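You operate a simulated robot arm through the tools that you are given. There is no shell and no other tool.

You run a simulated two-armed robot. Do the job below in one go: nothing can be reset, and whatever is moved stays where it is left.

TASK
Tighten the blue bolt's nut to 5 Nm on the nut runner.
Fine: holder switch on HOLD for the run, back to FREE once it stops; at most two presses of the start button; the bolt stays in the socket; the direction switch and the other bolts end as they began.

Only the result counts: the job must be done as asked and must still hold three seconds after the hand-in. Knocking over, shifting, dropping, spilling or breaking anything else fails it.

THE ROBOT
Two 6-joint arms with two-finger parallel grippers on one trunk that stands fixed in place. Base frame: the origin is at the foot of the trunk, x ahead of it, y to its left, z up; the work surface is at about z = 0.86. Units: m, degrees, N and s.
The left shoulder is at [0.05, 0.17, 1.292], the right one opposite. Each reaches about 1.092 m from its shoulder. Payload 1.57 kg a hand.
Tool frame (each hand has its own): the origin (TCP) lies between the finger pads and is the grasp point; the fingertips stand 0.03 m ahead of it; z points along the fingers, y is the line along which they close. Largest opening 0.08 m; finger width 0.017, thickness 0.012; the body of the gripper, 0.04 by 0.082 m, starts 0.08 m behind the TCP.
Orientation is that of the tool frame in the base frame, as a unit quaternion [x, y, z, w]. With the fingers straight down and closing along the base's y, the tool's x points along the base's -x, its y along +y and its z along -z.

THE INTERFACE
- The arms move only by the tool drive_tool. It takes "left_plan", "right_plan" or both (then of equal length, played together; a hand with none holds still); each is a list of rows, each an object of numbers (a shift or turn left out is 0, a gripper value left out holds the last): "x", "y", "z": the shift along the base's x, y, z in m; "wx", "wy", "wz": the turn, a rotation vector about the base's x, y, z in degrees; "jaw": the gripper command, from -1 (fully open) to 1 (shut), values between in proportion. In form: [{"x": .., "y": .., "z": .., "wx": .., "wy": .., "wz": .., "jaw": ..}, ...]. A call has 1 to 20 rows; each row is the pose to reach, as a shift and turn from the pose commanded when the call began. Rows are played at 5 a second. More than 0.05 m and 8.6 degrees between two rows, or a gripper value outside its range, and nothing of the call is played. A pose out of reach is approached as far as the arm can. The call stops where the force on the tool passes 40 N (or 10 N more than at its start, if that is more) or the arm is blocked; 0.2 s more then pass. Each finger travels about 0.072 m/s and halts on what it meets, pressing with about 20 N; the grip force reading is that of the motor and also rises with nothing between the fingers. The clock runs only during rows and for 0.2 s after the last one: add rows that repeat a pose to give the fingers time. The reply holds the time, the measured pose of the TCP, the force on the tool along the base axes, the opening and the grip force, in the units named above and with some noise, with the torque about the TCP (base axes, N m) and any sound that the robot's microphone picked up, and new pictures: "pictures" is both (left out), scene, wrist or none (wrist: the cameras of the hands that moved).
- Cameras (640 x 400 px; columns grow to the right, rows downward): "scene" is now at [0.0354, -0.0014, 1.8601]; the picture's right is [-0.01, -1.00, 0.00], its down [-0.76, 0.01, -0.65] and it looks along [0.65, -0.00, -0.76] (base axes); focal length 349 px, centre (320, 200). "left" rides on the left gripper at [0.072, 0.007, -0.122] in its tool frame; the picture's right is [-0.09, 1.00, 0.00], its down [-0.84, -0.08, -0.54] and it looks along [-0.54, -0.05, 0.84] (tool axes); focal length 238 px, centre (320, 200). "right" rides on the right gripper at [0.072, -0.007, -0.122] in its tool frame; the picture's right is [0.09, 1.00, 0.00], its down [-0.84, 0.08, -0.54] and it looks along [-0.54, 0.05, 0.84] (tool axes); focal length 238 px, centre (320, 200). There is no depth. A picture from a camera that has moved, and an enlarged one, comes with that camera's place and axes in the base frame and with its lens.
- move_column(by): slides the trunk up (or, below 0, down) by that many m; the arms and the scene camera ride with it, the base frame stays. It gives what a move gives, with no picture.
- head_to(pan, tilt): turns the head with the scene camera to pan (to the left, within 86 degrees either way) and tilt (down, from -29 to 69), counted from straight ahead of the robot. It gives what a move gives, and a new picture of the scene camera.
- zoom(camera, box): a new picture of the part [left, top, right, bottom] of that camera's present view, enlarged. The clock stands still meanwhile.
- sign_off(): hands the job in; it is judged then, once.

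Nothing tells you positions but the pictures and the camera data. Unless the task says otherwise, let go and move clear before handing in.

The tools are called after "Emit:" by a JSON object that holds its "op" and its "data". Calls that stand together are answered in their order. drive_tool: Moves the arms, as the interface text tells. Its arguments: {"type":"object","properties":{"left_plan":{"type":"array"},"right_plan":{"type":"array"},"pictures":{"type":"string","enum":["both","scene","wrist","none"]}},"required":[]} The other tools are called the same way: move_column (by) moves the trunk up or down; head_to (pan, tilt) turns the head that bears the scene camera; zoom (camera, box) takes an enlarged picture of a part of a camera's view; sign_off () hands the job in.

At the start:

```text
clock: 0.0
left_tool_pos: [0.4289, 0.0597, 1.1823]
left_orientation: [0.159, 0.986, 0.051, -0.023]
left_ft_force: [-0.1, -0.1, -0.3]
left_wrist_torque: [0.01, 0.02, 0.02]
left_opening: 0.0799
left_grip_force: 0.2
right_tool_pos: [0.6881, -0.3815, 1.1826]
right_orientation: [0.0, 1.0, -0.001, 0.0]
right_ft_force: [-0.1, 0.7, -0.1]
right_wrist_torque: [0.0, -0.03, -0.02]
right_opening: 0.0804
right_grip_force: 0.1
trunk travel left (down, up): [-0.907, 0.063]
head pan, tilt (commanded): [-0.5, 49.5]
```

scene: 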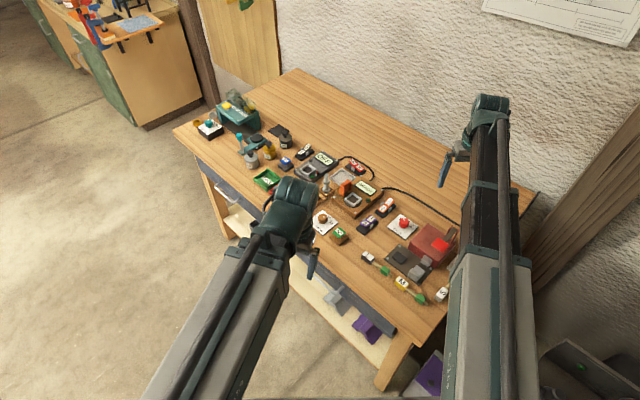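
right: 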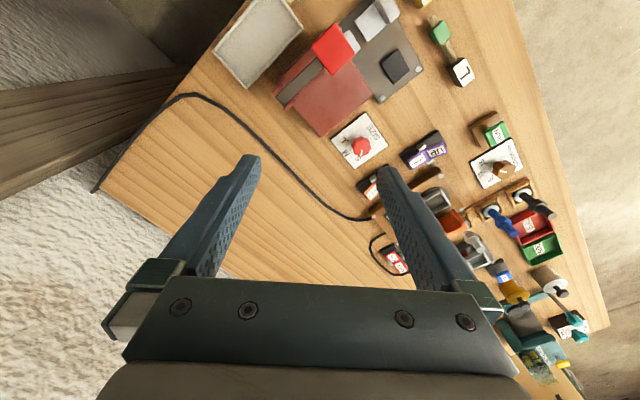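
left: 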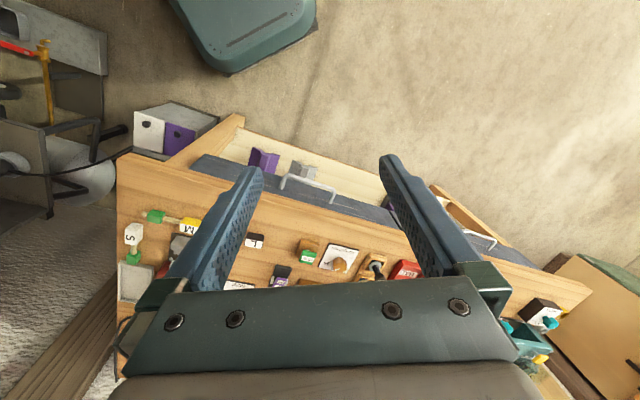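

I see a workbench with many small devices; I need a closer look to identify the nut runner, bolts, switches and button. I'll zoom into the scene picture first.

Emit:
{"op": "zoom", "data": {"camera": "scene", "box": [180, 80, 340, 180]}}

Emit:
{"op": "zoom", "data": {"camera": "scene", "box": [280, 140, 440, 240]}}

Emit:
{"op": "zoom", "data": {"camera": "scene", "box": [340, 190, 480, 310]}}

Emit:
{"op": "zoom", "data": {"camera": "right", "box": [340, 80, 600, 260]}}

```text
4.00 times, centred on (260, 130) of scene
camera zoom: at [0.0354, -0.0014, 1.8601], right [-0.01, -1.0, 0.0], down [-0.76, 0.01, -0.65], along [0.65, 0.0, -0.76], focal length 1394 px, centre (560, 480)
```

zoom: 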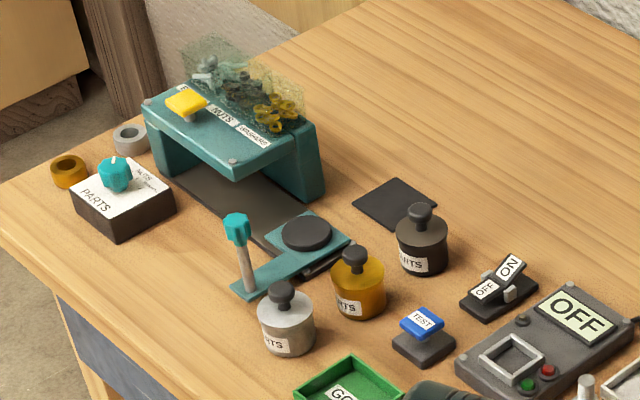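

```text
4.00 times, centred on (360, 190) of scene
camera zoom: at [0.0354, -0.0014, 1.8601], right [-0.01, -1.0, 0.0], down [-0.76, 0.01, -0.65], along [0.65, 0.0, -0.76], focal length 1394 px, centre (160, 240)
```

zoom: 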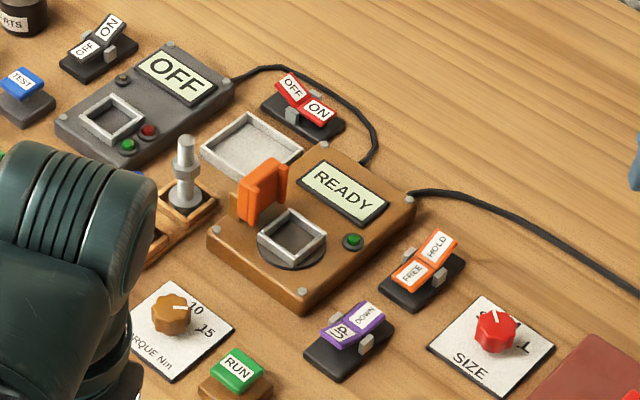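

```text
3.33 times, centred on (410, 250) of scene
camera zoom: at [0.0354, -0.0014, 1.8601], right [-0.01, -1.0, 0.0], down [-0.76, 0.01, -0.65], along [0.65, 0.0, -0.76], focal length 1162 px, centre (20, 33)
```

zoom: 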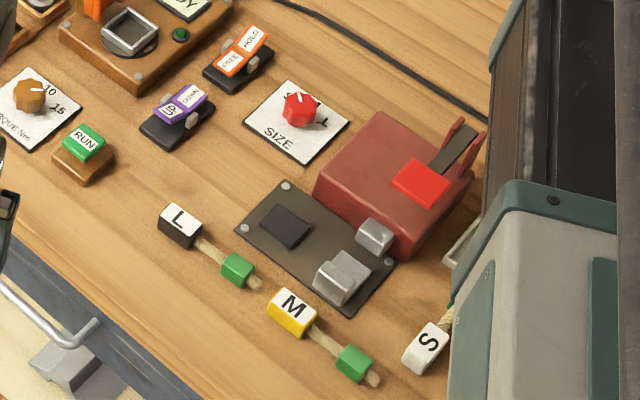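

```text
2.22 times, centred on (470, 170) of right
camera zoom: at [0.6163, -0.3876, 1.3039], right [-0.09, 1.0, 0.0], down [0.84, 0.08, 0.54], along [0.54, 0.05, -0.84], focal length 530 px, centre (-13, 267)
```

zoom: 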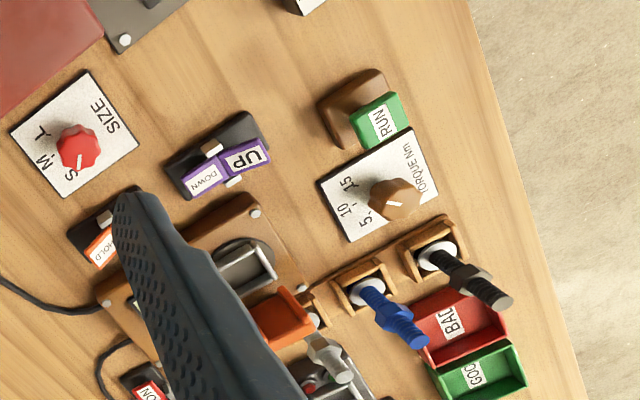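

The left arm hides part of the bench; the brown machine with the READY display, the TORQUE dial, the RUN button and the HOLD/FREE switch look like the nut runner. I'll draw the left arm back and out of the view to see everything.

Emit:
{"op": "drive_tool", "data": {"left_plan": [{"x": -0.02, "y": 0.04, "z": 0.01}, {"x": -0.04, "y": 0.08, "z": 0.02}, {"x": -0.06, "y": 0.12, "z": 0.03}, {"x": -0.07, "y": 0.16, "z": 0.04}, {"x": -0.08, "y": 0.2, "z": 0.04}, {"x": -0.08, "y": 0.24, "z": 0.04}, {"x": -0.08, "y": 0.28, "z": 0.04}, {"x": -0.08, "y": 0.32, "z": 0.04}], "pictures": "both"}}

```text
clock: 1.8
left_tool_pos: [0.3905, 0.408, 1.1828]
left_orientation: [0.16, 0.986, 0.048, -0.024]
left_ft_force: [0.2, 0.1, 0.0]
left_wrist_torque: [-0.01, 0.01, -0.01]
left_opening: 0.0801
left_grip_force: 0.1
left hand out of reach, approached as far as the arm can: row 1, 2, 3, 4, 5, 6, 7, 8
right_tool_pos: [0.6886, -0.3806, 1.1823]
right_orientation: [0.0, 1.0, 0.0, 0.0]
right_ft_force: [0.0, -0.2, -0.6]
right_wrist_torque: [-0.01, 0.03, -0.04]
right_opening: 0.0799
right_grip_force: 0.1
trunk travel left (down, up): [-0.907, 0.063]
head pan, tilt (commanded): [-0.5, 49.5]
camera scene: at [0.0349, -0.0007, 1.8601], right [-0.01, -1.0, 0.0], down [-0.76, 0.01, -0.65], along [0.65, -0.01, -0.76], focal length 349 px, centre (320, 200)
camera left: at [0.3271, 0.4239, 1.3107], right [0.4, 0.91, 0.08], down [0.78, -0.39, 0.48], along [0.47, -0.13, -0.87], focal length 238 px, centre (320, 200)
```

scene: 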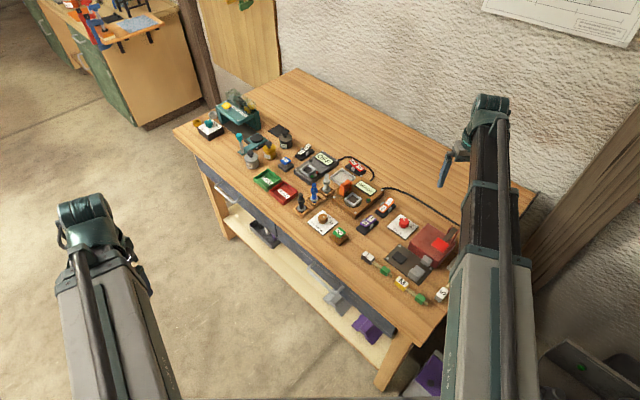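
left: 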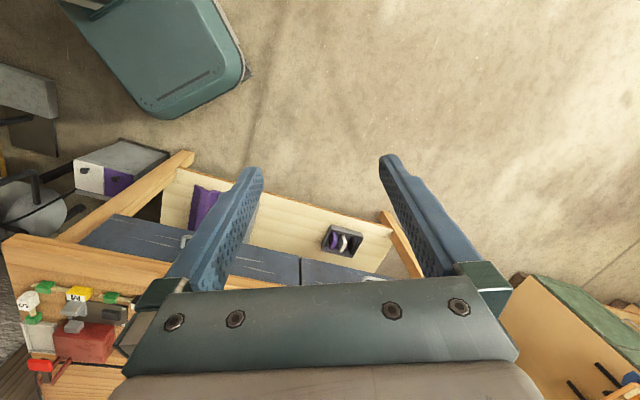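

Emit:
{"op": "zoom", "data": {"camera": "scene", "box": [240, 140, 340, 240]}}

Emit:
{"op": "zoom", "data": {"camera": "scene", "box": [300, 160, 380, 250]}}

Emit:
{"op": "zoom", "data": {"camera": "scene", "box": [340, 150, 420, 240]}}

```text
4.00 times, centred on (290, 190) of scene
camera zoom: at [0.0349, -0.0007, 1.8601], right [-0.01, -1.0, 0.0], down [-0.76, 0.01, -0.65], along [0.65, -0.01, -0.76], focal length 1394 px, centre (440, 240)
```

zoom: 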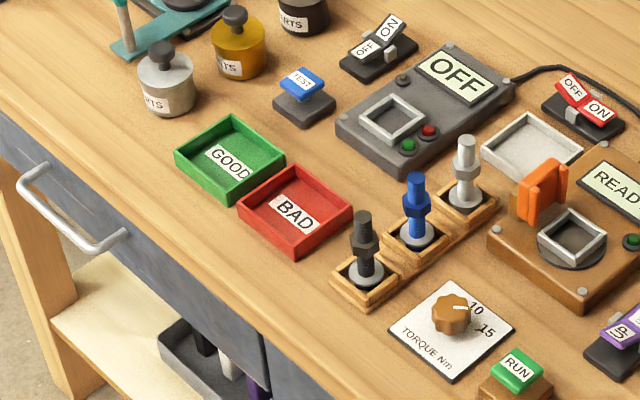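

```text
4.44 times, centred on (340, 205) of scene
camera zoom: at [0.0349, -0.0007, 1.8601], right [-0.01, -1.0, 0.0], down [-0.76, 0.01, -0.65], along [0.65, -0.01, -0.76], focal length 1549 px, centre (231, 178)
```

zoom: 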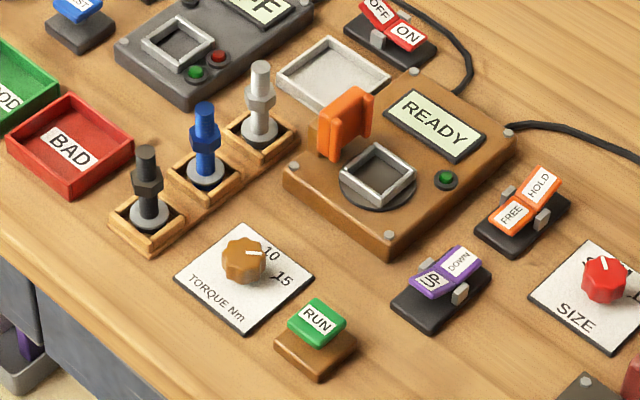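

```text
4.44 times, centred on (380, 195) of scene
camera zoom: at [0.0349, -0.0007, 1.8601], right [-0.01, -1.0, 0.0], down [-0.76, 0.01, -0.65], along [0.65, -0.01, -0.76], focal length 1549 px, centre (53, 222)
```

zoom: 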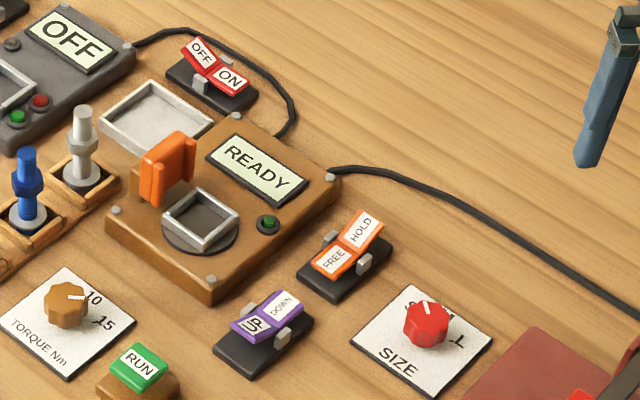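

The bench is clear now: rack with black, blue and silver bolts, nut runner with socket and orange holder, TORQUE dial, RUN button, and HOLD/FREE and UP/DOWN switches. I'll zoom tightly on the controls to read their state.

Emit:
{"op": "zoom", "data": {"camera": "scene", "box": [306, 206, 350, 246]}}

Emit:
{"op": "zoom", "data": {"camera": "scene", "box": [352, 190, 400, 235]}}

Emit:
{"op": "zoom", "data": {"camera": "scene", "box": [292, 170, 336, 215]}}

Emit:
{"op": "zoom", "data": {"camera": "scene", "box": [330, 170, 384, 220]}}

```text
10.00 times, centred on (328, 226) of scene
camera zoom: at [0.0349, -0.0007, 1.8601], right [-0.01, -1.0, 0.0], down [-0.76, 0.01, -0.65], along [0.65, -0.01, -0.76], focal length 3486 px, centre (240, -60)
```

zoom: 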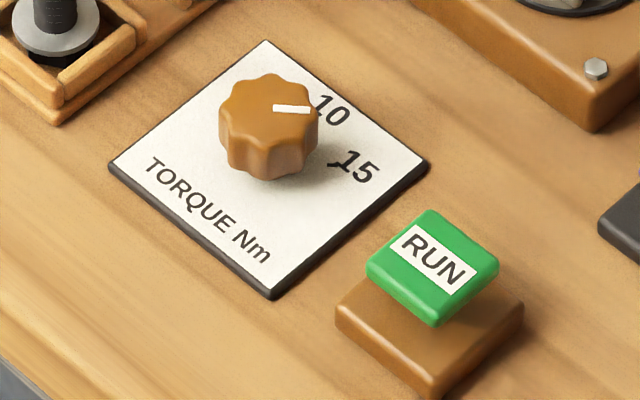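

```text
8.89 times, centred on (376, 212) of scene
camera zoom: at [0.0349, -0.0007, 1.8601], right [-0.01, -1.0, 0.0], down [-0.76, 0.01, -0.65], along [0.65, -0.01, -0.76], focal length 3099 px, centre (-178, 89)
```

zoom: 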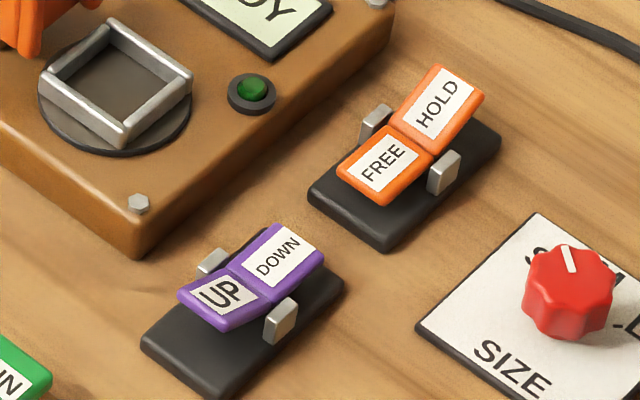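

```text
8.89 times, centred on (314, 192) of scene
camera zoom: at [0.0349, -0.0007, 1.8601], right [-0.01, -1.0, 0.0], down [-0.76, 0.01, -0.65], along [0.65, -0.01, -0.76], focal length 3099 px, centre (373, 267)
```

zoom: 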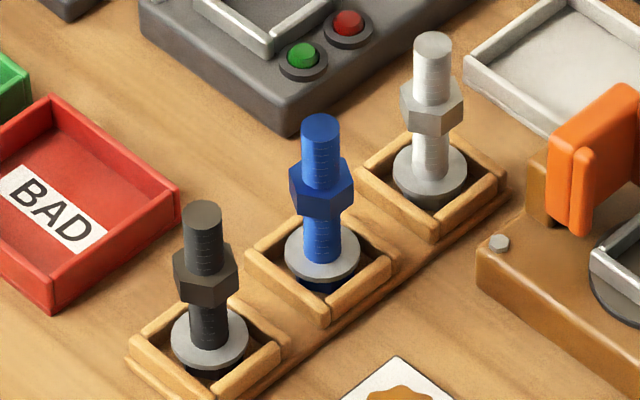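

```text
8.00 times, centred on (357, 195) of scene
camera zoom: at [0.0349, -0.0007, 1.8601], right [-0.01, -1.0, 0.0], down [-0.76, 0.01, -0.65], along [0.65, -0.01, -0.76], focal length 2789 px, centre (24, 240)
```

zoom: 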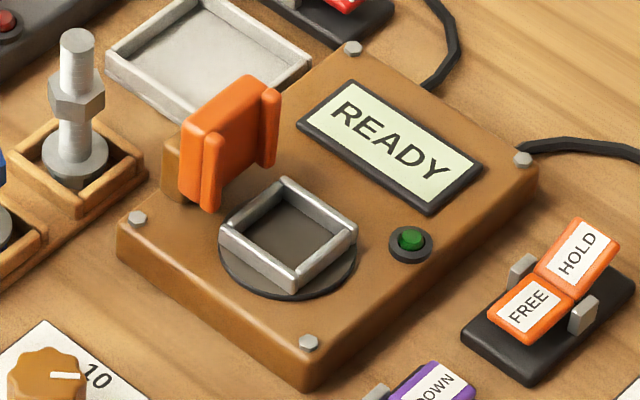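

The dial seems to point at 15, the holder is at FREE, the direction switch at DOWN, and the blue bolt stands around (0.88, 0.01) in the rack, the socket around (0.86, -0.12). I'll bring the right hand over for a closer, second viewpoint.

Emit:
{"op": "drive_tool", "data": {"right_plan": [{"x": 0.0, "y": 0.04, "z": 0.0}, {"x": 0.0, "y": 0.08, "z": 0.0}, {"x": 0.0, "y": 0.12, "z": 0.0}, {"x": 0.0, "y": 0.16, "z": 0.0}, {"x": 0.0, "y": 0.2, "z": -0.01}, {"x": 0.0, "y": 0.24, "z": -0.03}, {"x": 0.0, "y": 0.28, "z": -0.04}, {"x": 0.0, "y": 0.32, "z": -0.05}, {"x": 0.0, "y": 0.33, "z": -0.05}], "pictures": "both"}}

```text
clock: 3.8
left_tool_pos: [0.3907, 0.4055, 1.1835]
left_orientation: [0.16, 0.986, 0.05, -0.024]
left_ft_force: [0.3, -0.3, 0.2]
left_wrist_torque: [0.03, 0.01, 0.01]
left_opening: 0.08
left_grip_force: 0.1
right_tool_pos: [0.6865, -0.0525, 1.1814]
right_orientation: [0.0, 1.0, 0.001, 0.0]
right_ft_force: [-0.1, 0.8, 0.3]
right_wrist_torque: [0.01, 0.0, 0.01]
right_opening: 0.0799
right_grip_force: 0.0
right hand out of reach, approached as far as the arm can: row 5, 6, 7, 8, 9
trunk travel left (down, up): [-0.907, 0.063]
head pan, tilt (commanded): [-0.5, 49.5]
camera scene: at [0.0354, -0.0018, 1.8601], right [-0.01, -1.0, 0.0], down [-0.76, 0.01, -0.65], along [0.65, 0.0, -0.76], focal length 349 px, centre (320, 200)
camera right: at [0.6133, -0.061, 1.3039], right [-0.09, 1.0, 0.0], down [0.84, 0.08, 0.54], along [0.54, 0.05, -0.84], focal length 238 px, centre (320, 200)
```

scene: 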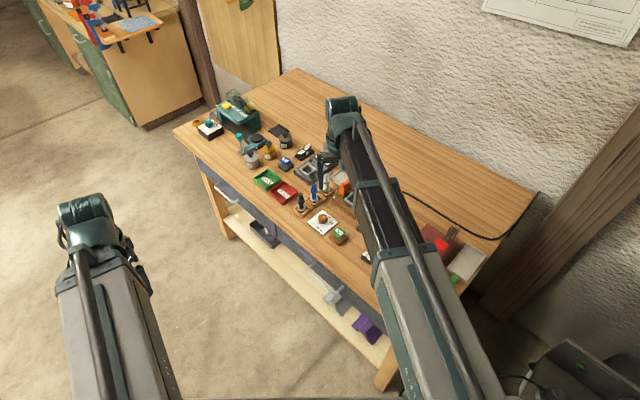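
right: 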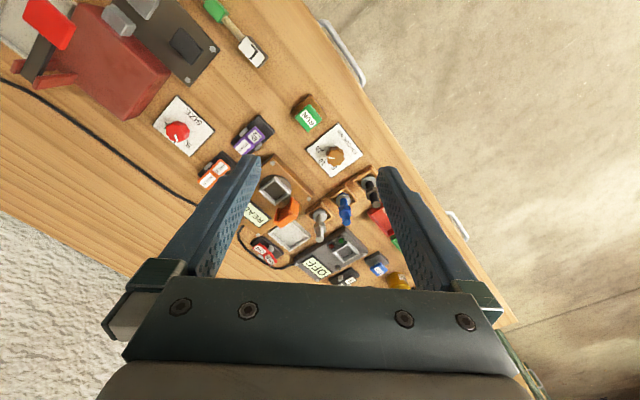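

The right hand now views the bench, but it could not go lower than z≈1.18, so the reach at this trunk height is limited. I'll test how the right arm behaves further out and a bit higher before lowering the trunk.

Emit:
{"op": "drive_tool", "data": {"right_plan": [{"x": 0.04, "z": 0.0}, {"x": 0.08, "z": 0.0}, {"x": 0.12, "z": 0.0}, {"x": 0.12, "z": -0.03}, {"x": 0.12, "z": -0.06}], "pictures": "wrist"}}

```text
clock: 5.0
left_tool_pos: [0.3909, 0.407, 1.1836]
left_orientation: [0.16, 0.986, 0.049, -0.023]
left_ft_force: [-0.1, 0.4, 0.1]
left_wrist_torque: [-0.04, 0.01, -0.03]
left_opening: 0.0801
left_grip_force: 0.2
right_tool_pos: [0.807, -0.0518, 1.1812]
right_orientation: [0.001, 1.0, 0.0, 0.0]
right_ft_force: [-0.1, 0.1, -0.7]
right_wrist_torque: [-0.03, 0.02, -0.01]
right_opening: 0.0799
right_grip_force: 0.0
right hand out of reach, approached as far as the arm can: row 4, 5
trunk travel left (down, up): [-0.907, 0.063]
head pan, tilt (commanded): [-0.5, 49.5]
camera right: at [0.736, -0.0603, 1.3036], right [-0.09, 1.0, 0.0], down [0.84, 0.08, 0.54], along [0.54, 0.05, -0.84], focal length 238 px, centre (320, 200)
```

right: 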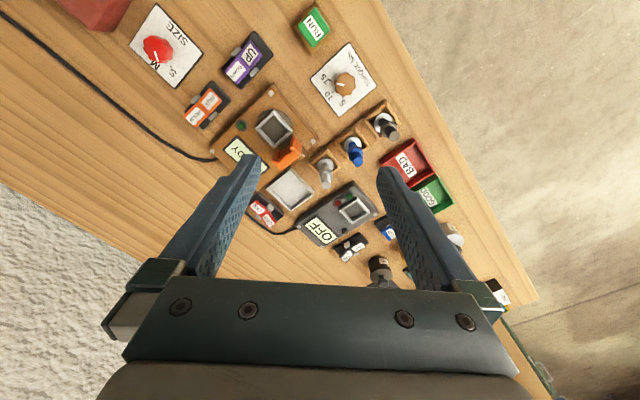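

The hand still can't go below z≈1.18 with the trunk up, so I'll lower the trunk later. First I'll use this view for zooms of the controls, bolts and socket.

Emit:
{"op": "zoom", "data": {"camera": "right", "box": [230, 90, 330, 190]}}

Emit:
{"op": "zoom", "data": {"camera": "right", "box": [310, 60, 410, 190]}}

Emit:
{"op": "zoom", "data": {"camera": "right", "box": [170, 20, 280, 140]}}

```text
4.00 times, centred on (280, 140) of right
camera zoom: at [0.736, -0.0603, 1.3036], right [-0.09, 1.0, 0.0], down [0.84, 0.08, 0.54], along [0.54, 0.05, -0.84], focal length 953 px, centre (480, 440)
```

zoom: 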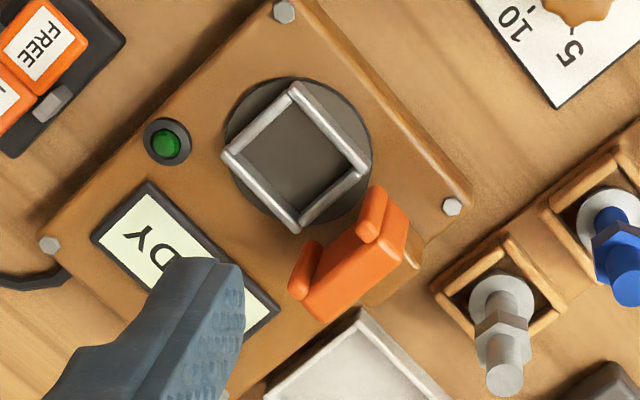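

```text
3.08 times, centred on (360, 125) of right
camera zoom: at [0.736, -0.0603, 1.3036], right [-0.09, 1.0, 0.0], down [0.84, 0.08, 0.54], along [0.54, 0.05, -0.84], focal length 733 px, centre (197, 431)
```

zoom: 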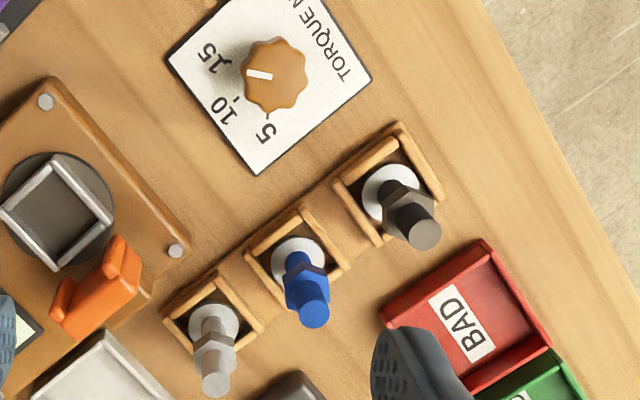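

```text
3.33 times, centred on (225, 80) of right
camera zoom: at [0.736, -0.0603, 1.3036], right [-0.09, 1.0, 0.0], down [0.84, 0.08, 0.54], along [0.54, 0.05, -0.84], focal length 794 px, centre (637, 600)
```

zoom: 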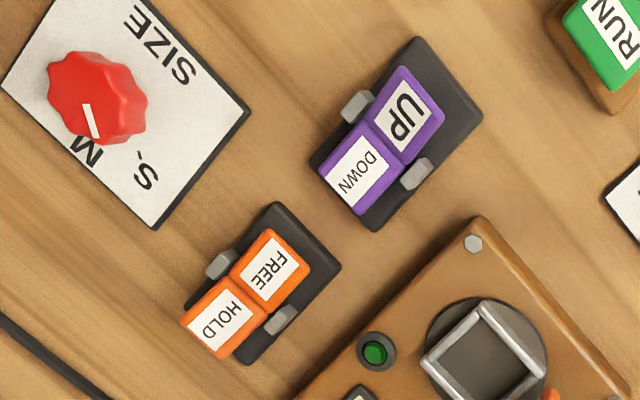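

The dial points at 15; FREE is pressed and DOWN is pressed. I triangulate the blue bolt's axis at about (0.878, 0.012), washer z≈0.884, top z≈0.959. I'll look closer at the nut's hex orientation and the holder.

Emit:
{"op": "zoom", "data": {"camera": "right", "box": [340, 130, 372, 172]}}

Emit:
{"op": "zoom", "data": {"camera": "scene", "box": [304, 176, 324, 212]}}

Emit:
{"op": "zoom", "data": {"camera": "right", "box": [250, 100, 310, 180]}}

Emit:
{"op": "zoom", "data": {"camera": "right", "box": [310, 40, 370, 120]}}

```text
9.52 times, centred on (356, 151) of right
camera zoom: at [0.736, -0.0603, 1.3036], right [-0.09, 1.0, 0.0], down [0.84, 0.08, 0.54], along [0.54, 0.05, -0.84], focal length 2270 px, centre (-23, 667)
```

zoom: 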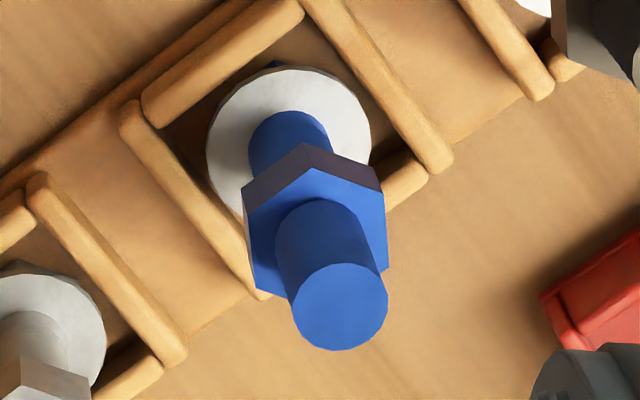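

```text
11.11 times, centred on (314, 194) of scene
camera zoom: at [0.036, -0.0012, 1.8601], right [-0.01, -1.0, 0.0], down [-0.76, 0.01, -0.65], along [0.65, 0.0, -0.76], focal length 3873 px, centre (387, 267)
```

zoom: 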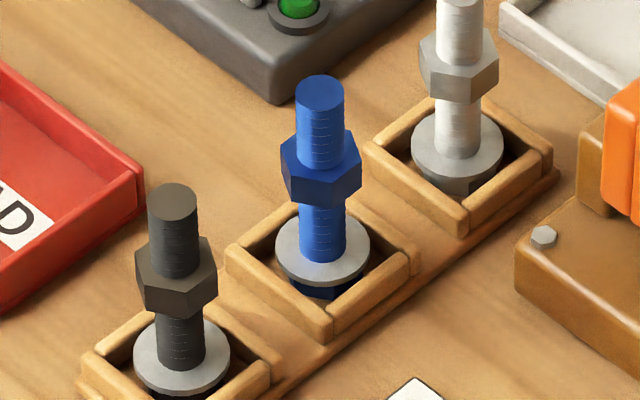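

```text
5.00 times, centred on (280, 140) of right
camera zoom: at [0.736, -0.0603, 1.3036], right [-0.09, 1.0, 0.0], down [0.84, 0.08, 0.54], along [0.54, 0.05, -0.84], focal length 1192 px, centre (520, 500)
```

zoom: 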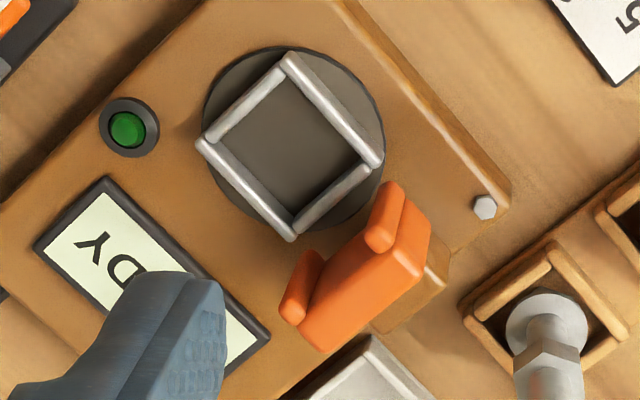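

```text
5.00 times, centred on (340, 80) of right
camera zoom: at [0.736, -0.0603, 1.3036], right [-0.09, 1.0, 0.0], down [0.84, 0.08, 0.54], along [0.54, 0.05, -0.84], focal length 1192 px, centre (220, 800)
```

zoom: 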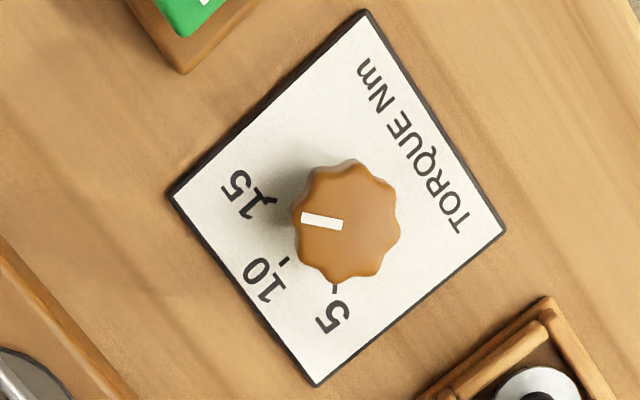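

The knob's pointer sits at the 15 tick and 5 lies 90° counter-clockwise; the bolt's head sits under its washer and should drop into the square socket. I'll lower the trunk in a moderate step, keeping the right hand well above the bolts.

Emit:
{"op": "move_column", "data": {"by": -0.12}}

```text
clock: 6.5
left_tool_pos: [0.3909, 0.4072, 1.0633]
left_orientation: [0.161, 0.985, 0.05, -0.024]
left_ft_force: [0.0, -0.9, 0.5]
left_wrist_torque: [0.02, -0.05, 0.01]
left_opening: 0.08
left_grip_force: 0.1
right_tool_pos: [0.8076, -0.0528, 1.0617]
right_orientation: [0.0, 1.0, 0.0, -0.001]
right_ft_force: [-0.1, 0.0, -0.1]
right_wrist_torque: [0.02, 0.0, 0.01]
right_opening: 0.0801
right_grip_force: 0.0
trunk travel left (down, up): [-0.787, 0.183]
head pan, tilt (commanded): [-0.5, 49.5]
```

The trunk is 0.12 lower and the hand at z≈1.06. I'll raise the right hand and turn it by 40° to test the reachable range before lowering the trunk further.

Emit:
{"op": "drive_tool", "data": {"right_plan": [{"z": 0.04, "wz": 8}, {"z": 0.08, "wz": 16}, {"z": 0.12, "wz": 24}, {"z": 0.16, "wz": 32}, {"z": 0.18, "wz": 40}, {"z": 0.18, "wz": 40}], "pictures": "both"}}

```text
clock: 7.9
left_tool_pos: [0.3904, 0.4078, 1.063]
left_orientation: [0.159, 0.986, 0.049, -0.024]
left_ft_force: [-0.4, -0.4, 0.4]
left_wrist_torque: [-0.01, 0.0, -0.01]
left_opening: 0.0799
left_grip_force: 0.1
right_tool_pos: [0.8032, -0.0627, 1.0607]
right_orientation: [-0.343, 0.94, -0.001, 0.0]
right_ft_force: [0.3, 0.3, 0.8]
right_wrist_torque: [0.01, 0.02, 0.01]
right_opening: 0.08
right_grip_force: 0.0
right hand out of reach, approached as far as the arm can: row 1, 2, 3, 4, 5, 6
trunk travel left (down, up): [-0.787, 0.183]
head pan, tilt (commanded): [-0.5, 49.5]
camera scene: at [0.0353, -0.0012, 1.7401], right [-0.01, -1.0, 0.0], down [-0.76, 0.01, -0.65], along [0.65, 0.0, -0.76], focal length 349 px, centre (320, 200)
camera right: at [0.7533, -0.114, 1.1839], right [-0.71, 0.7, 0.0], down [0.59, 0.6, 0.54], along [0.38, 0.39, -0.84], focal length 238 px, centre (320, 200)
```

scene: 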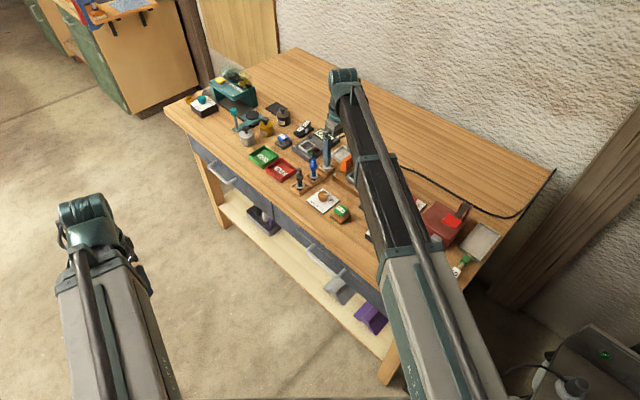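
right: 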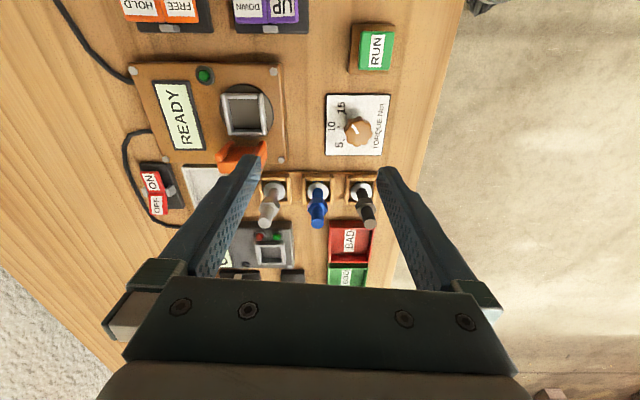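

It seems the arm keeps its height and the column alone sets z (the hand stayed at z≈1.06 while the yaw and x/y worked). I'll verify with a small pure z shift and a small tilt-free check.

Emit:
{"op": "drive_tool", "data": {"right_plan": [{"z": 0.02}, {"z": 0.03}], "pictures": "none"}}

Emit:
{"op": "zoom", "data": {"camera": "right", "box": [110, 0, 310, 160]}}

Emit:
{"op": "zoom", "data": {"camera": "right", "box": [230, 70, 410, 230]}}

```text
clock: 8.5
left_tool_pos: [0.3904, 0.4086, 1.0646]
left_orientation: [0.161, 0.985, 0.05, -0.024]
left_ft_force: [0.1, 0.0, 0.8]
left_wrist_torque: [-0.01, 0.01, 0.03]
left_opening: 0.08
left_grip_force: 0.1
right_tool_pos: [0.8038, -0.0631, 1.062]
right_orientation: [-0.343, 0.939, 0.001, 0.0]
right_ft_force: [0.0, 0.3, -0.6]
right_wrist_torque: [0.02, 0.02, 0.01]
right_opening: 0.0803
right_grip_force: 0.0
right hand out of reach, approached as far as the arm can: row 1, 2
trunk travel left (down, up): [-0.787, 0.183]
head pan, tilt (commanded): [-0.5, 49.5]
```

```text
2.50 times, centred on (210, 80) of right
camera zoom: at [0.7533, -0.1141, 1.1839], right [-0.71, 0.7, 0.0], down [0.59, 0.6, 0.54], along [0.38, 0.39, -0.84], focal length 596 px, centre (595, 500)
```

zoom: 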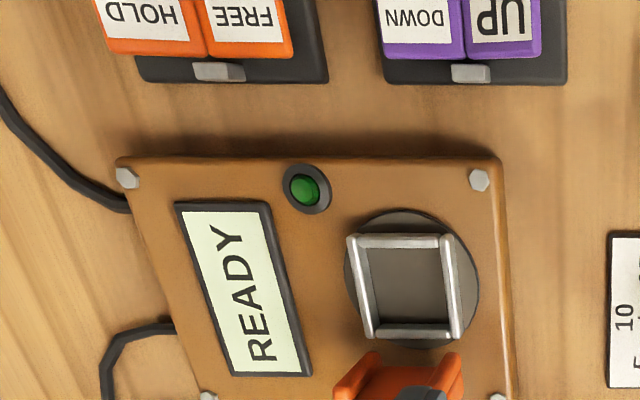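

```text
2.50 times, centred on (320, 150) of right
camera zoom: at [0.7533, -0.1141, 1.1839], right [-0.71, 0.7, 0.0], down [0.59, 0.6, 0.54], along [0.38, 0.39, -0.84], focal length 596 px, centre (320, 325)
```

zoom: 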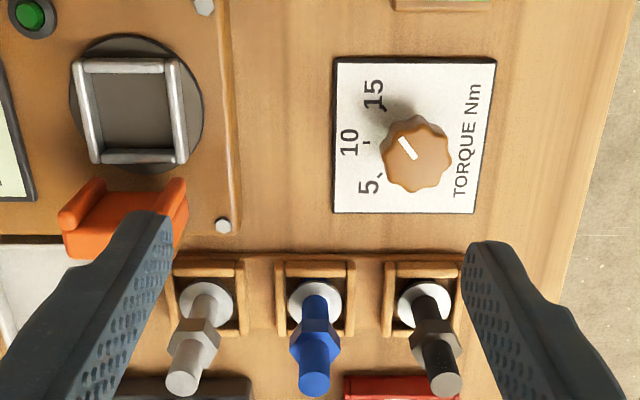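

Confirmed: height comes only from the column. The blue bolt is at about (0.8795, 0.0115) with its nut flats facing ~108°, and the socket at (0.860, -0.1275), rim z≈0.897. I'll move the right hand above the blue bolt with the jaw partly closed.

Emit:
{"op": "drive_tool", "data": {"right_plan": [{"x": 0.019, "y": 0.018, "wz": -6, "jaw": -0.375}, {"x": 0.038, "y": 0.037, "wz": -12, "jaw": -0.375}, {"x": 0.057, "y": 0.056, "wz": -18, "jaw": -0.375}, {"x": 0.076, "y": 0.0745, "wz": -22, "jaw": -0.375}, {"x": 0.076, "y": 0.0745, "wz": -22, "jaw": -0.375}], "pictures": "both"}}

```text
clock: 9.7
left_tool_pos: [0.3908, 0.4072, 1.0645]
left_orientation: [0.16, 0.986, 0.049, -0.024]
left_ft_force: [0.2, 1.0, -0.3]
left_wrist_torque: [-0.04, 0.01, 0.0]
left_opening: 0.0802
left_grip_force: 0.1
right_tool_pos: [0.8805, 0.0138, 1.0613]
right_orientation: [-0.157, 0.988, 0.0, 0.001]
right_ft_force: [-0.8, 0.1, -1.4]
right_wrist_torque: [0.02, -0.02, -0.01]
right_opening: 0.0547
right_grip_force: 0.0
right hand out of reach, approached as far as the arm can: row 3, 4, 5
trunk travel left (down, up): [-0.787, 0.183]
head pan, tilt (commanded): [-0.5, 49.5]
camera scene: at [0.0352, -0.0014, 1.7401], right [-0.01, -1.0, 0.0], down [-0.76, 0.01, -0.65], along [0.65, 0.0, -0.76], focal length 349 px, centre (320, 200)
camera right: at [0.8135, -0.0141, 1.184], right [-0.39, 0.92, 0.0], down [0.77, 0.33, 0.54], along [0.5, 0.21, -0.84], focal length 238 px, centre (320, 200)
```

scene: 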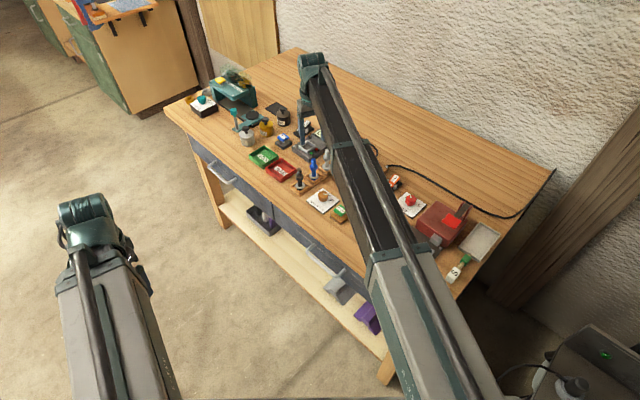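
right: 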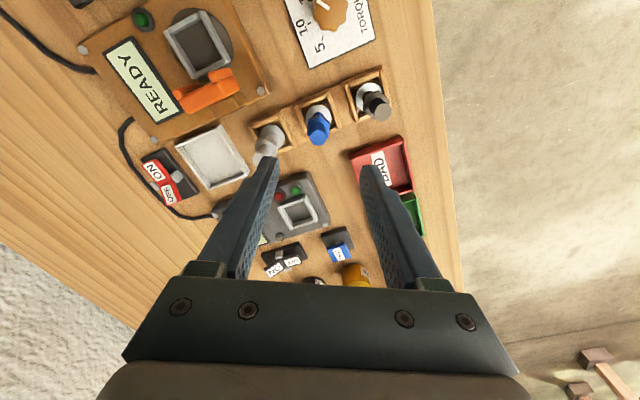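

The hand is at (0.8805, 0.0138) over the rack; I'll zoom to check the blue bolt's place relative to the fingers before descending.

Emit:
{"op": "zoom", "data": {"camera": "right", "box": [240, 60, 400, 160]}}

Emit:
{"op": "zoom", "data": {"camera": "scene", "box": [280, 130, 350, 200]}}

```text
4.00 times, centred on (320, 110) of right
camera zoom: at [0.8135, -0.0141, 1.184], right [-0.39, 0.92, 0.0], down [0.77, 0.33, 0.54], along [0.5, 0.21, -0.84], focal length 953 px, centre (320, 560)
```

zoom: 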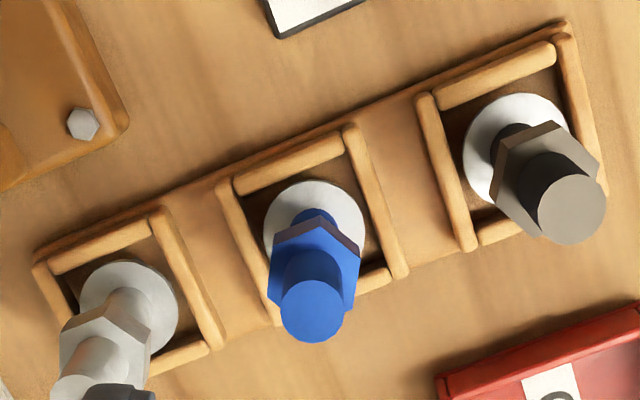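

```text
5.71 times, centred on (315, 165) of scene
camera zoom: at [0.0352, -0.0014, 1.7401], right [-0.01, -1.0, 0.0], down [-0.76, 0.01, -0.65], along [0.65, 0.0, -0.76], focal length 1992 px, centre (349, 400)
```

zoom: 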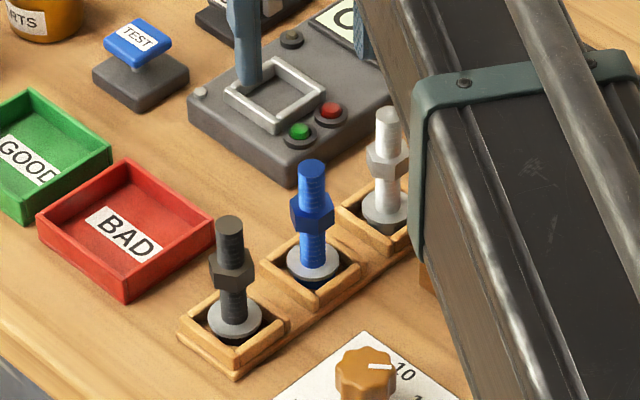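

The blue bolt is centred at about (0.880, 0.0125), right under the hand with the nut flats facing the fingers. I'll lower the column most of the way and check.

Emit:
{"op": "move_column", "data": {"by": -0.08}}

Emit:
{"op": "zoom", "data": {"camera": "right", "box": [200, 0, 440, 240]}}

Emit:
{"op": "zoom", "data": {"camera": "scene", "box": [200, 50, 440, 230]}}

```text
clock: 10.9
left_tool_pos: [0.3908, 0.4066, 0.9824]
left_orientation: [0.16, 0.985, 0.05, -0.025]
left_ft_force: [0.0, 0.7, 0.1]
left_wrist_torque: [-0.04, 0.0, -0.02]
left_opening: 0.0803
left_grip_force: 0.0
right_tool_pos: [0.8799, 0.0151, 0.981]
right_orientation: [-0.156, 0.988, -0.001, 0.0]
right_ft_force: [-0.2, -1.3, 1.4]
right_wrist_torque: [-0.01, -0.02, 0.0]
right_opening: 0.0554
right_grip_force: 0.0
trunk travel left (down, up): [-0.707, 0.263]
head pan, tilt (commanded): [-0.5, 49.5]
```

```text
1.67 times, centred on (320, 120) of right
camera zoom: at [0.8136, -0.0142, 1.104], right [-0.4, 0.92, 0.0], down [0.77, 0.33, 0.54], along [0.5, 0.21, -0.84], focal length 397 px, centre (320, 333)
```

zoom: 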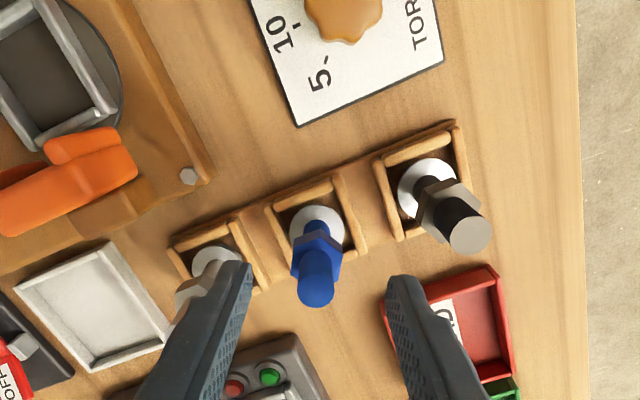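

```text
2.22 times, centred on (320, 140) of scene
camera zoom: at [0.0352, -0.0013, 1.6601], right [-0.01, -1.0, 0.0], down [-0.76, 0.01, -0.65], along [0.65, 0.0, -0.76], focal length 775 px, centre (320, 333)
```

zoom: 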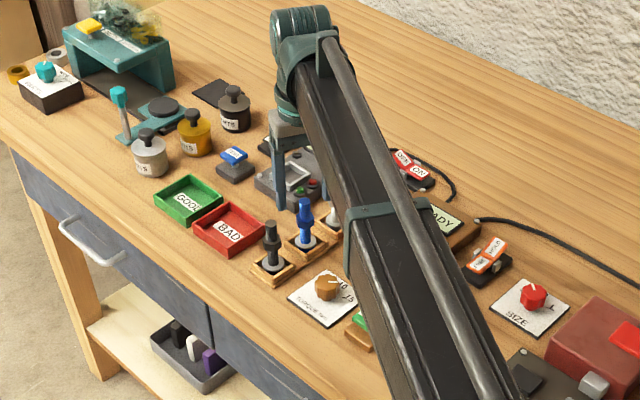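

The blue bolt sits midway between the fingertips and the silver bolt is clear of the left finger. I'll descend the remaining 5 cm so the pads reach the nut.

Emit:
{"op": "move_column", "data": {"by": -0.035}}

Emit:
{"op": "zoom", "data": {"camera": "right", "box": [200, 40, 440, 260]}}

Emit:
{"op": "zoom", "data": {"camera": "scene", "box": [270, 80, 350, 160]}}

```text
clock: 11.7
left_tool_pos: [0.3902, 0.4065, 0.9493]
left_orientation: [0.16, 0.986, 0.05, -0.024]
left_ft_force: [0.4, -0.4, 0.2]
left_wrist_torque: [0.01, -0.01, 0.0]
left_opening: 0.0797
left_grip_force: 0.0
right_tool_pos: [0.8787, 0.0148, 0.9464]
right_orientation: [-0.156, 0.988, 0.0, 0.0]
right_ft_force: [0.0, -1.0, -0.5]
right_wrist_torque: [0.02, 0.0, -0.02]
right_opening: 0.0553
right_grip_force: 0.1
trunk travel left (down, up): [-0.672, 0.298]
head pan, tilt (commanded): [-0.5, 49.5]
```

```text
1.82 times, centred on (320, 150) of right
camera zoom: at [0.8135, -0.0143, 1.069], right [-0.4, 0.92, 0.0], down [0.77, 0.33, 0.54], along [0.5, 0.21, -0.84], focal length 433 px, centre (320, 291)
```

zoom: 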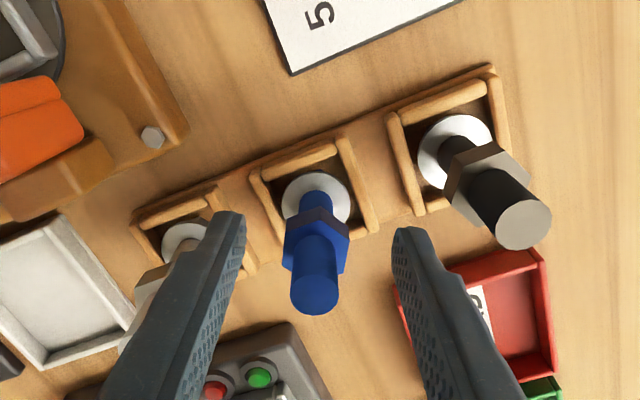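

```text
5.00 times, centred on (310, 120) of scene
camera zoom: at [0.0352, -0.0013, 1.6251], right [-0.01, -1.0, 0.0], down [-0.76, 0.01, -0.65], along [0.65, 0.0, -0.76], focal length 1743 px, centre (370, 600)
```

zoom: 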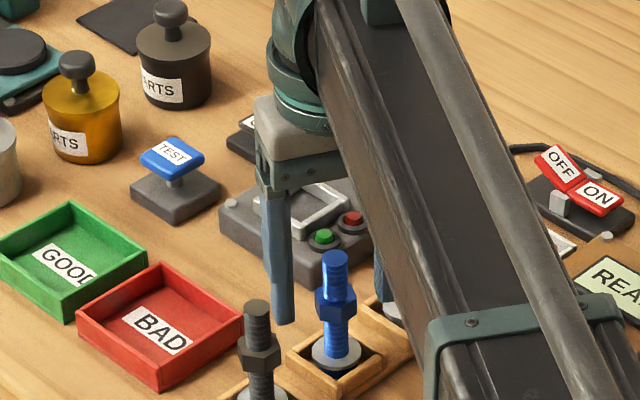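

Everything is still aligned with the nut between the fingers. I'll lower the last 1.8 cm.

Emit:
{"op": "move_column", "data": {"by": -0.018}}

Emit:
{"op": "zoom", "data": {"camera": "right", "box": [200, 60, 440, 280]}}

```text
clock: 12.3
left_tool_pos: [0.3911, 0.406, 0.9298]
left_orientation: [0.16, 0.986, 0.05, -0.024]
left_ft_force: [-0.4, 0.5, 0.3]
left_wrist_torque: [-0.01, 0.03, -0.01]
left_opening: 0.08
left_grip_force: 0.1
right_tool_pos: [0.8803, 0.0147, 0.9296]
right_orientation: [-0.157, 0.988, 0.0, 0.0]
right_ft_force: [0.4, 0.2, 0.5]
right_wrist_torque: [-0.04, 0.03, -0.01]
right_opening: 0.0547
right_grip_force: 0.1
trunk travel left (down, up): [-0.654, 0.316]
head pan, tilt (commanded): [-0.5, 49.5]
```

```text
1.82 times, centred on (320, 170) of right
camera zoom: at [0.8135, -0.0142, 1.051], right [-0.4, 0.92, 0.0], down [0.77, 0.33, 0.54], along [0.5, 0.21, -0.84], focal length 433 px, centre (320, 254)
```

zoom: 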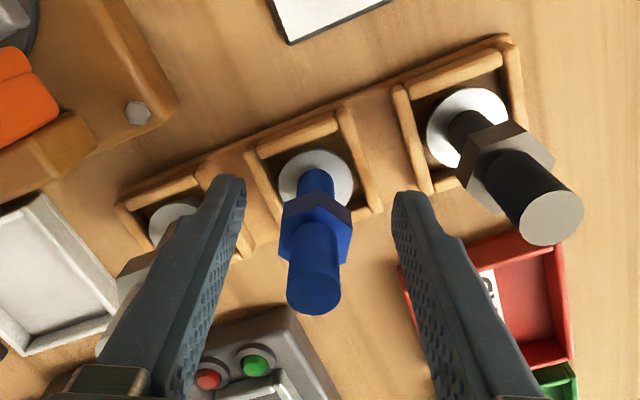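

The nut is centred between the pads at TCP height. I'll close the gripper on it.

Emit:
{"op": "drive_tool", "data": {"right_plan": [{"jaw": 0.2}, {"jaw": 0.6}, {"jaw": 1}, {"jaw": 1}, {"jaw": 1}], "pictures": "wrist"}}

```text
clock: 13.5
left_tool_pos: [0.3908, 0.4075, 0.9305]
left_orientation: [0.16, 0.986, 0.049, -0.024]
left_ft_force: [0.2, 1.1, 0.9]
left_wrist_torque: [0.0, -0.01, 0.01]
left_opening: 0.08
left_grip_force: 0.2
right_tool_pos: [0.8801, 0.0149, 0.9286]
right_orientation: [-0.156, 0.988, 0.0, 0.0]
right_ft_force: [-0.7, -1.9, 1.5]
right_wrist_torque: [-0.09, -0.02, 0.0]
right_opening: 0.0268
right_grip_force: 19.8
trunk travel left (down, up): [-0.654, 0.316]
head pan, tilt (commanded): [-0.5, 49.5]
camera right: at [0.8136, -0.0144, 1.051], right [-0.4, 0.92, 0.0], down [0.77, 0.33, 0.54], along [0.5, 0.21, -0.84], focal length 238 px, centre (320, 200)
```

right: 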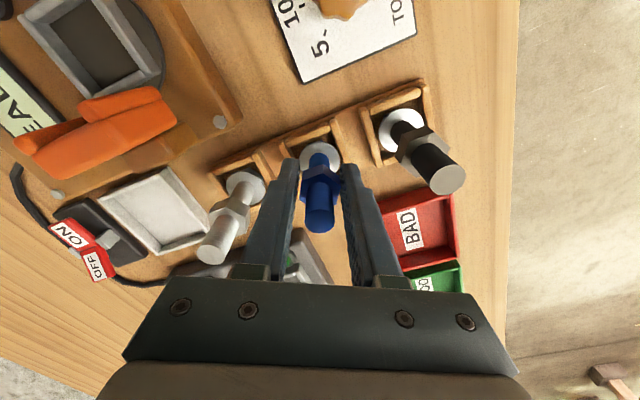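

The gripper holds the nut (opening 0.027, 20 N). I'll lift the bolt out with the column and check it hangs straight.

Emit:
{"op": "move_column", "data": {"by": 0.03}}

Emit:
{"op": "zoom", "data": {"camera": "right", "box": [200, 60, 440, 280]}}

Emit:
{"op": "move_column", "data": {"by": 0.07}}

Emit:
{"op": "zoom", "data": {"camera": "right", "box": [200, 60, 440, 280]}}

Emit:
{"op": "zoom", "data": {"camera": "scene", "box": [260, 70, 380, 190]}}

```text
clock: 14.3
left_tool_pos: [0.3908, 0.4056, 0.9603]
left_orientation: [0.16, 0.986, 0.05, -0.024]
left_ft_force: [0.1, -0.6, 0.0]
left_wrist_torque: [-0.02, -0.03, 0.03]
left_opening: 0.0802
left_grip_force: 0.1
right_tool_pos: [0.8799, 0.0151, 0.9587]
right_orientation: [-0.156, 0.988, 0.001, 0.0]
right_ft_force: [0.0, 0.8, -2.4]
right_wrist_torque: [-0.04, -0.01, 0.01]
right_opening: 0.027
right_grip_force: 20.3
trunk travel left (down, up): [-0.684, 0.286]
head pan, tilt (commanded): [-0.5, 49.5]
```

```text
1.82 times, centred on (320, 170) of right
camera zoom: at [0.814, -0.0141, 1.0807], right [-0.4, 0.92, 0.0], down [0.77, 0.33, 0.54], along [0.5, 0.21, -0.84], focal length 433 px, centre (320, 254)
```

zoom: 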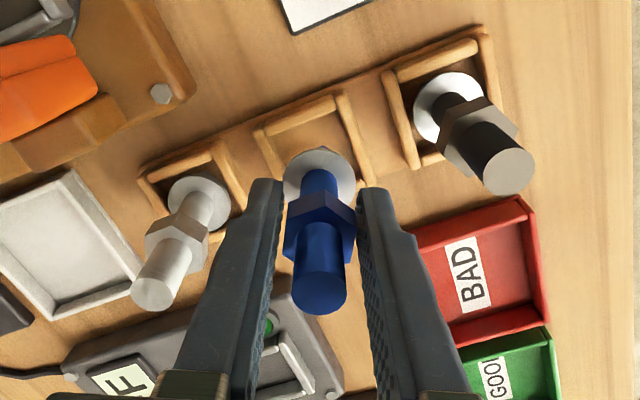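

```text
clock: 15.3
left_tool_pos: [0.3893, 0.4068, 1.0308]
left_orientation: [0.16, 0.986, 0.05, -0.023]
left_ft_force: [0.7, 0.3, -1.0]
left_wrist_torque: [0.0, -0.04, 0.0]
left_opening: 0.0798
left_grip_force: 0.1
right_tool_pos: [0.8811, 0.0148, 1.0288]
right_orientation: [-0.156, 0.988, -0.001, 0.0]
right_ft_force: [0.2, -0.4, -1.1]
right_wrist_torque: [0.01, -0.03, 0.01]
right_opening: 0.0269
right_grip_force: 20.4
trunk travel left (down, up): [-0.754, 0.216]
head pan, tilt (commanded): [-0.5, 49.5]
```

```text
1.82 times, centred on (320, 170) of right
camera zoom: at [0.814, -0.0141, 1.1506], right [-0.4, 0.92, 0.0], down [0.77, 0.33, 0.54], along [0.5, 0.21, -0.84], focal length 433 px, centre (320, 254)
```

zoom: 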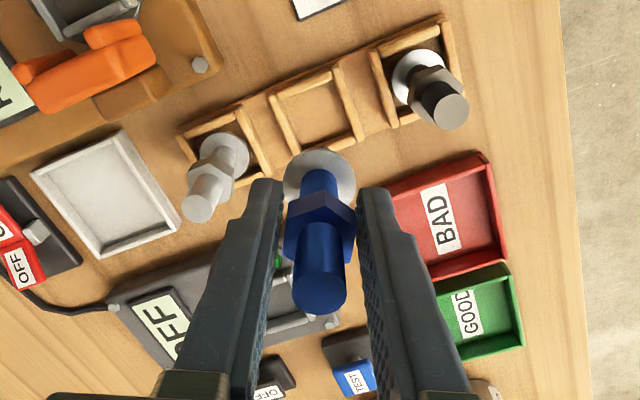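

```text
3.33 times, centred on (320, 130) of scene
camera zoom: at [0.0359, -0.0012, 1.7071], right [-0.01, -1.0, 0.0], down [-0.76, 0.01, -0.65], along [0.65, 0.0, -0.76], focal length 1162 px, centre (320, 433)
```

zoom: 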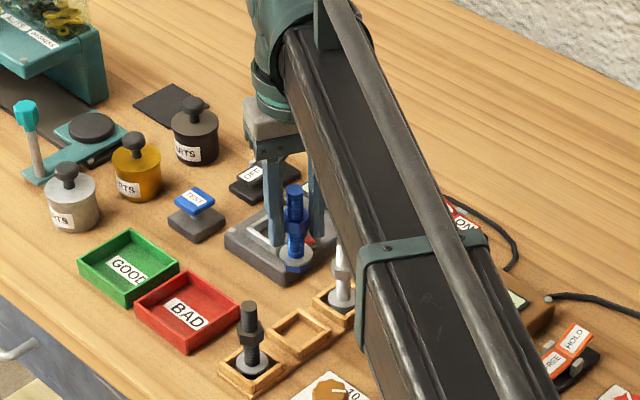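

The bolt hangs straight in the grip, its axis within ~1 mm of the TCP. I'll carry it over the socket at (0.860, -0.1275), staying above the holder.

Emit:
{"op": "drive_tool", "data": {"right_plan": [{"x": -0.003, "y": -0.024}, {"x": -0.007, "y": -0.048}, {"x": -0.01, "y": -0.072}, {"x": -0.013, "y": -0.096}, {"x": -0.016, "y": -0.12}, {"x": -0.0197, "y": -0.141}, {"x": -0.0197, "y": -0.141}], "pictures": "both"}}

```text
clock: 16.9
left_tool_pos: [0.3906, 0.4072, 1.0295]
left_orientation: [0.161, 0.985, 0.05, -0.024]
left_ft_force: [-0.4, 0.4, -0.1]
left_wrist_torque: [-0.03, 0.01, -0.01]
left_opening: 0.08
left_grip_force: 0.0
right_tool_pos: [0.8619, -0.1263, 1.0282]
right_orientation: [-0.158, 0.987, 0.0, 0.0]
right_ft_force: [-0.3, 0.6, -2.0]
right_wrist_torque: [-0.03, -0.03, 0.01]
right_opening: 0.0269
right_grip_force: 20.1
trunk travel left (down, up): [-0.754, 0.216]
head pan, tilt (commanded): [-0.5, 49.5]
camera scene: at [0.0357, -0.0011, 1.7071], right [-0.01, -1.0, 0.0], down [-0.76, 0.01, -0.65], along [0.65, 0.0, -0.76], focal length 349 px, centre (320, 200)
camera right: at [0.795, -0.1559, 1.1508], right [-0.4, 0.92, 0.0], down [0.77, 0.33, 0.54], along [0.5, 0.21, -0.84], focal length 238 px, centre (320, 200)
```

scene: 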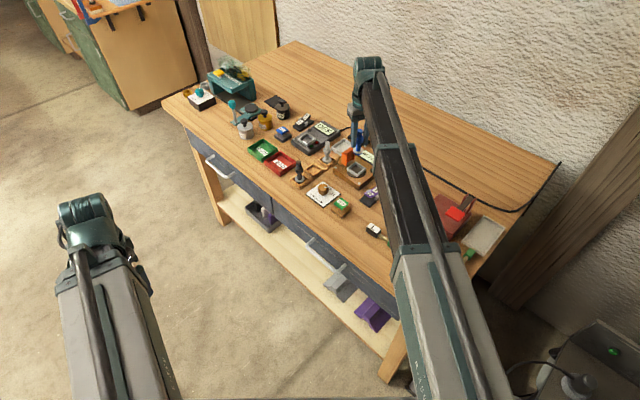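
right: 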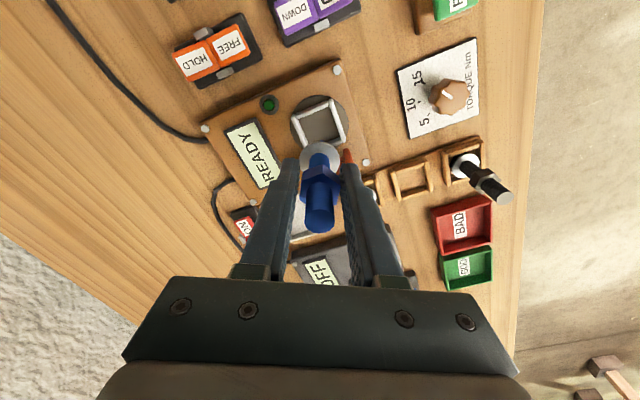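

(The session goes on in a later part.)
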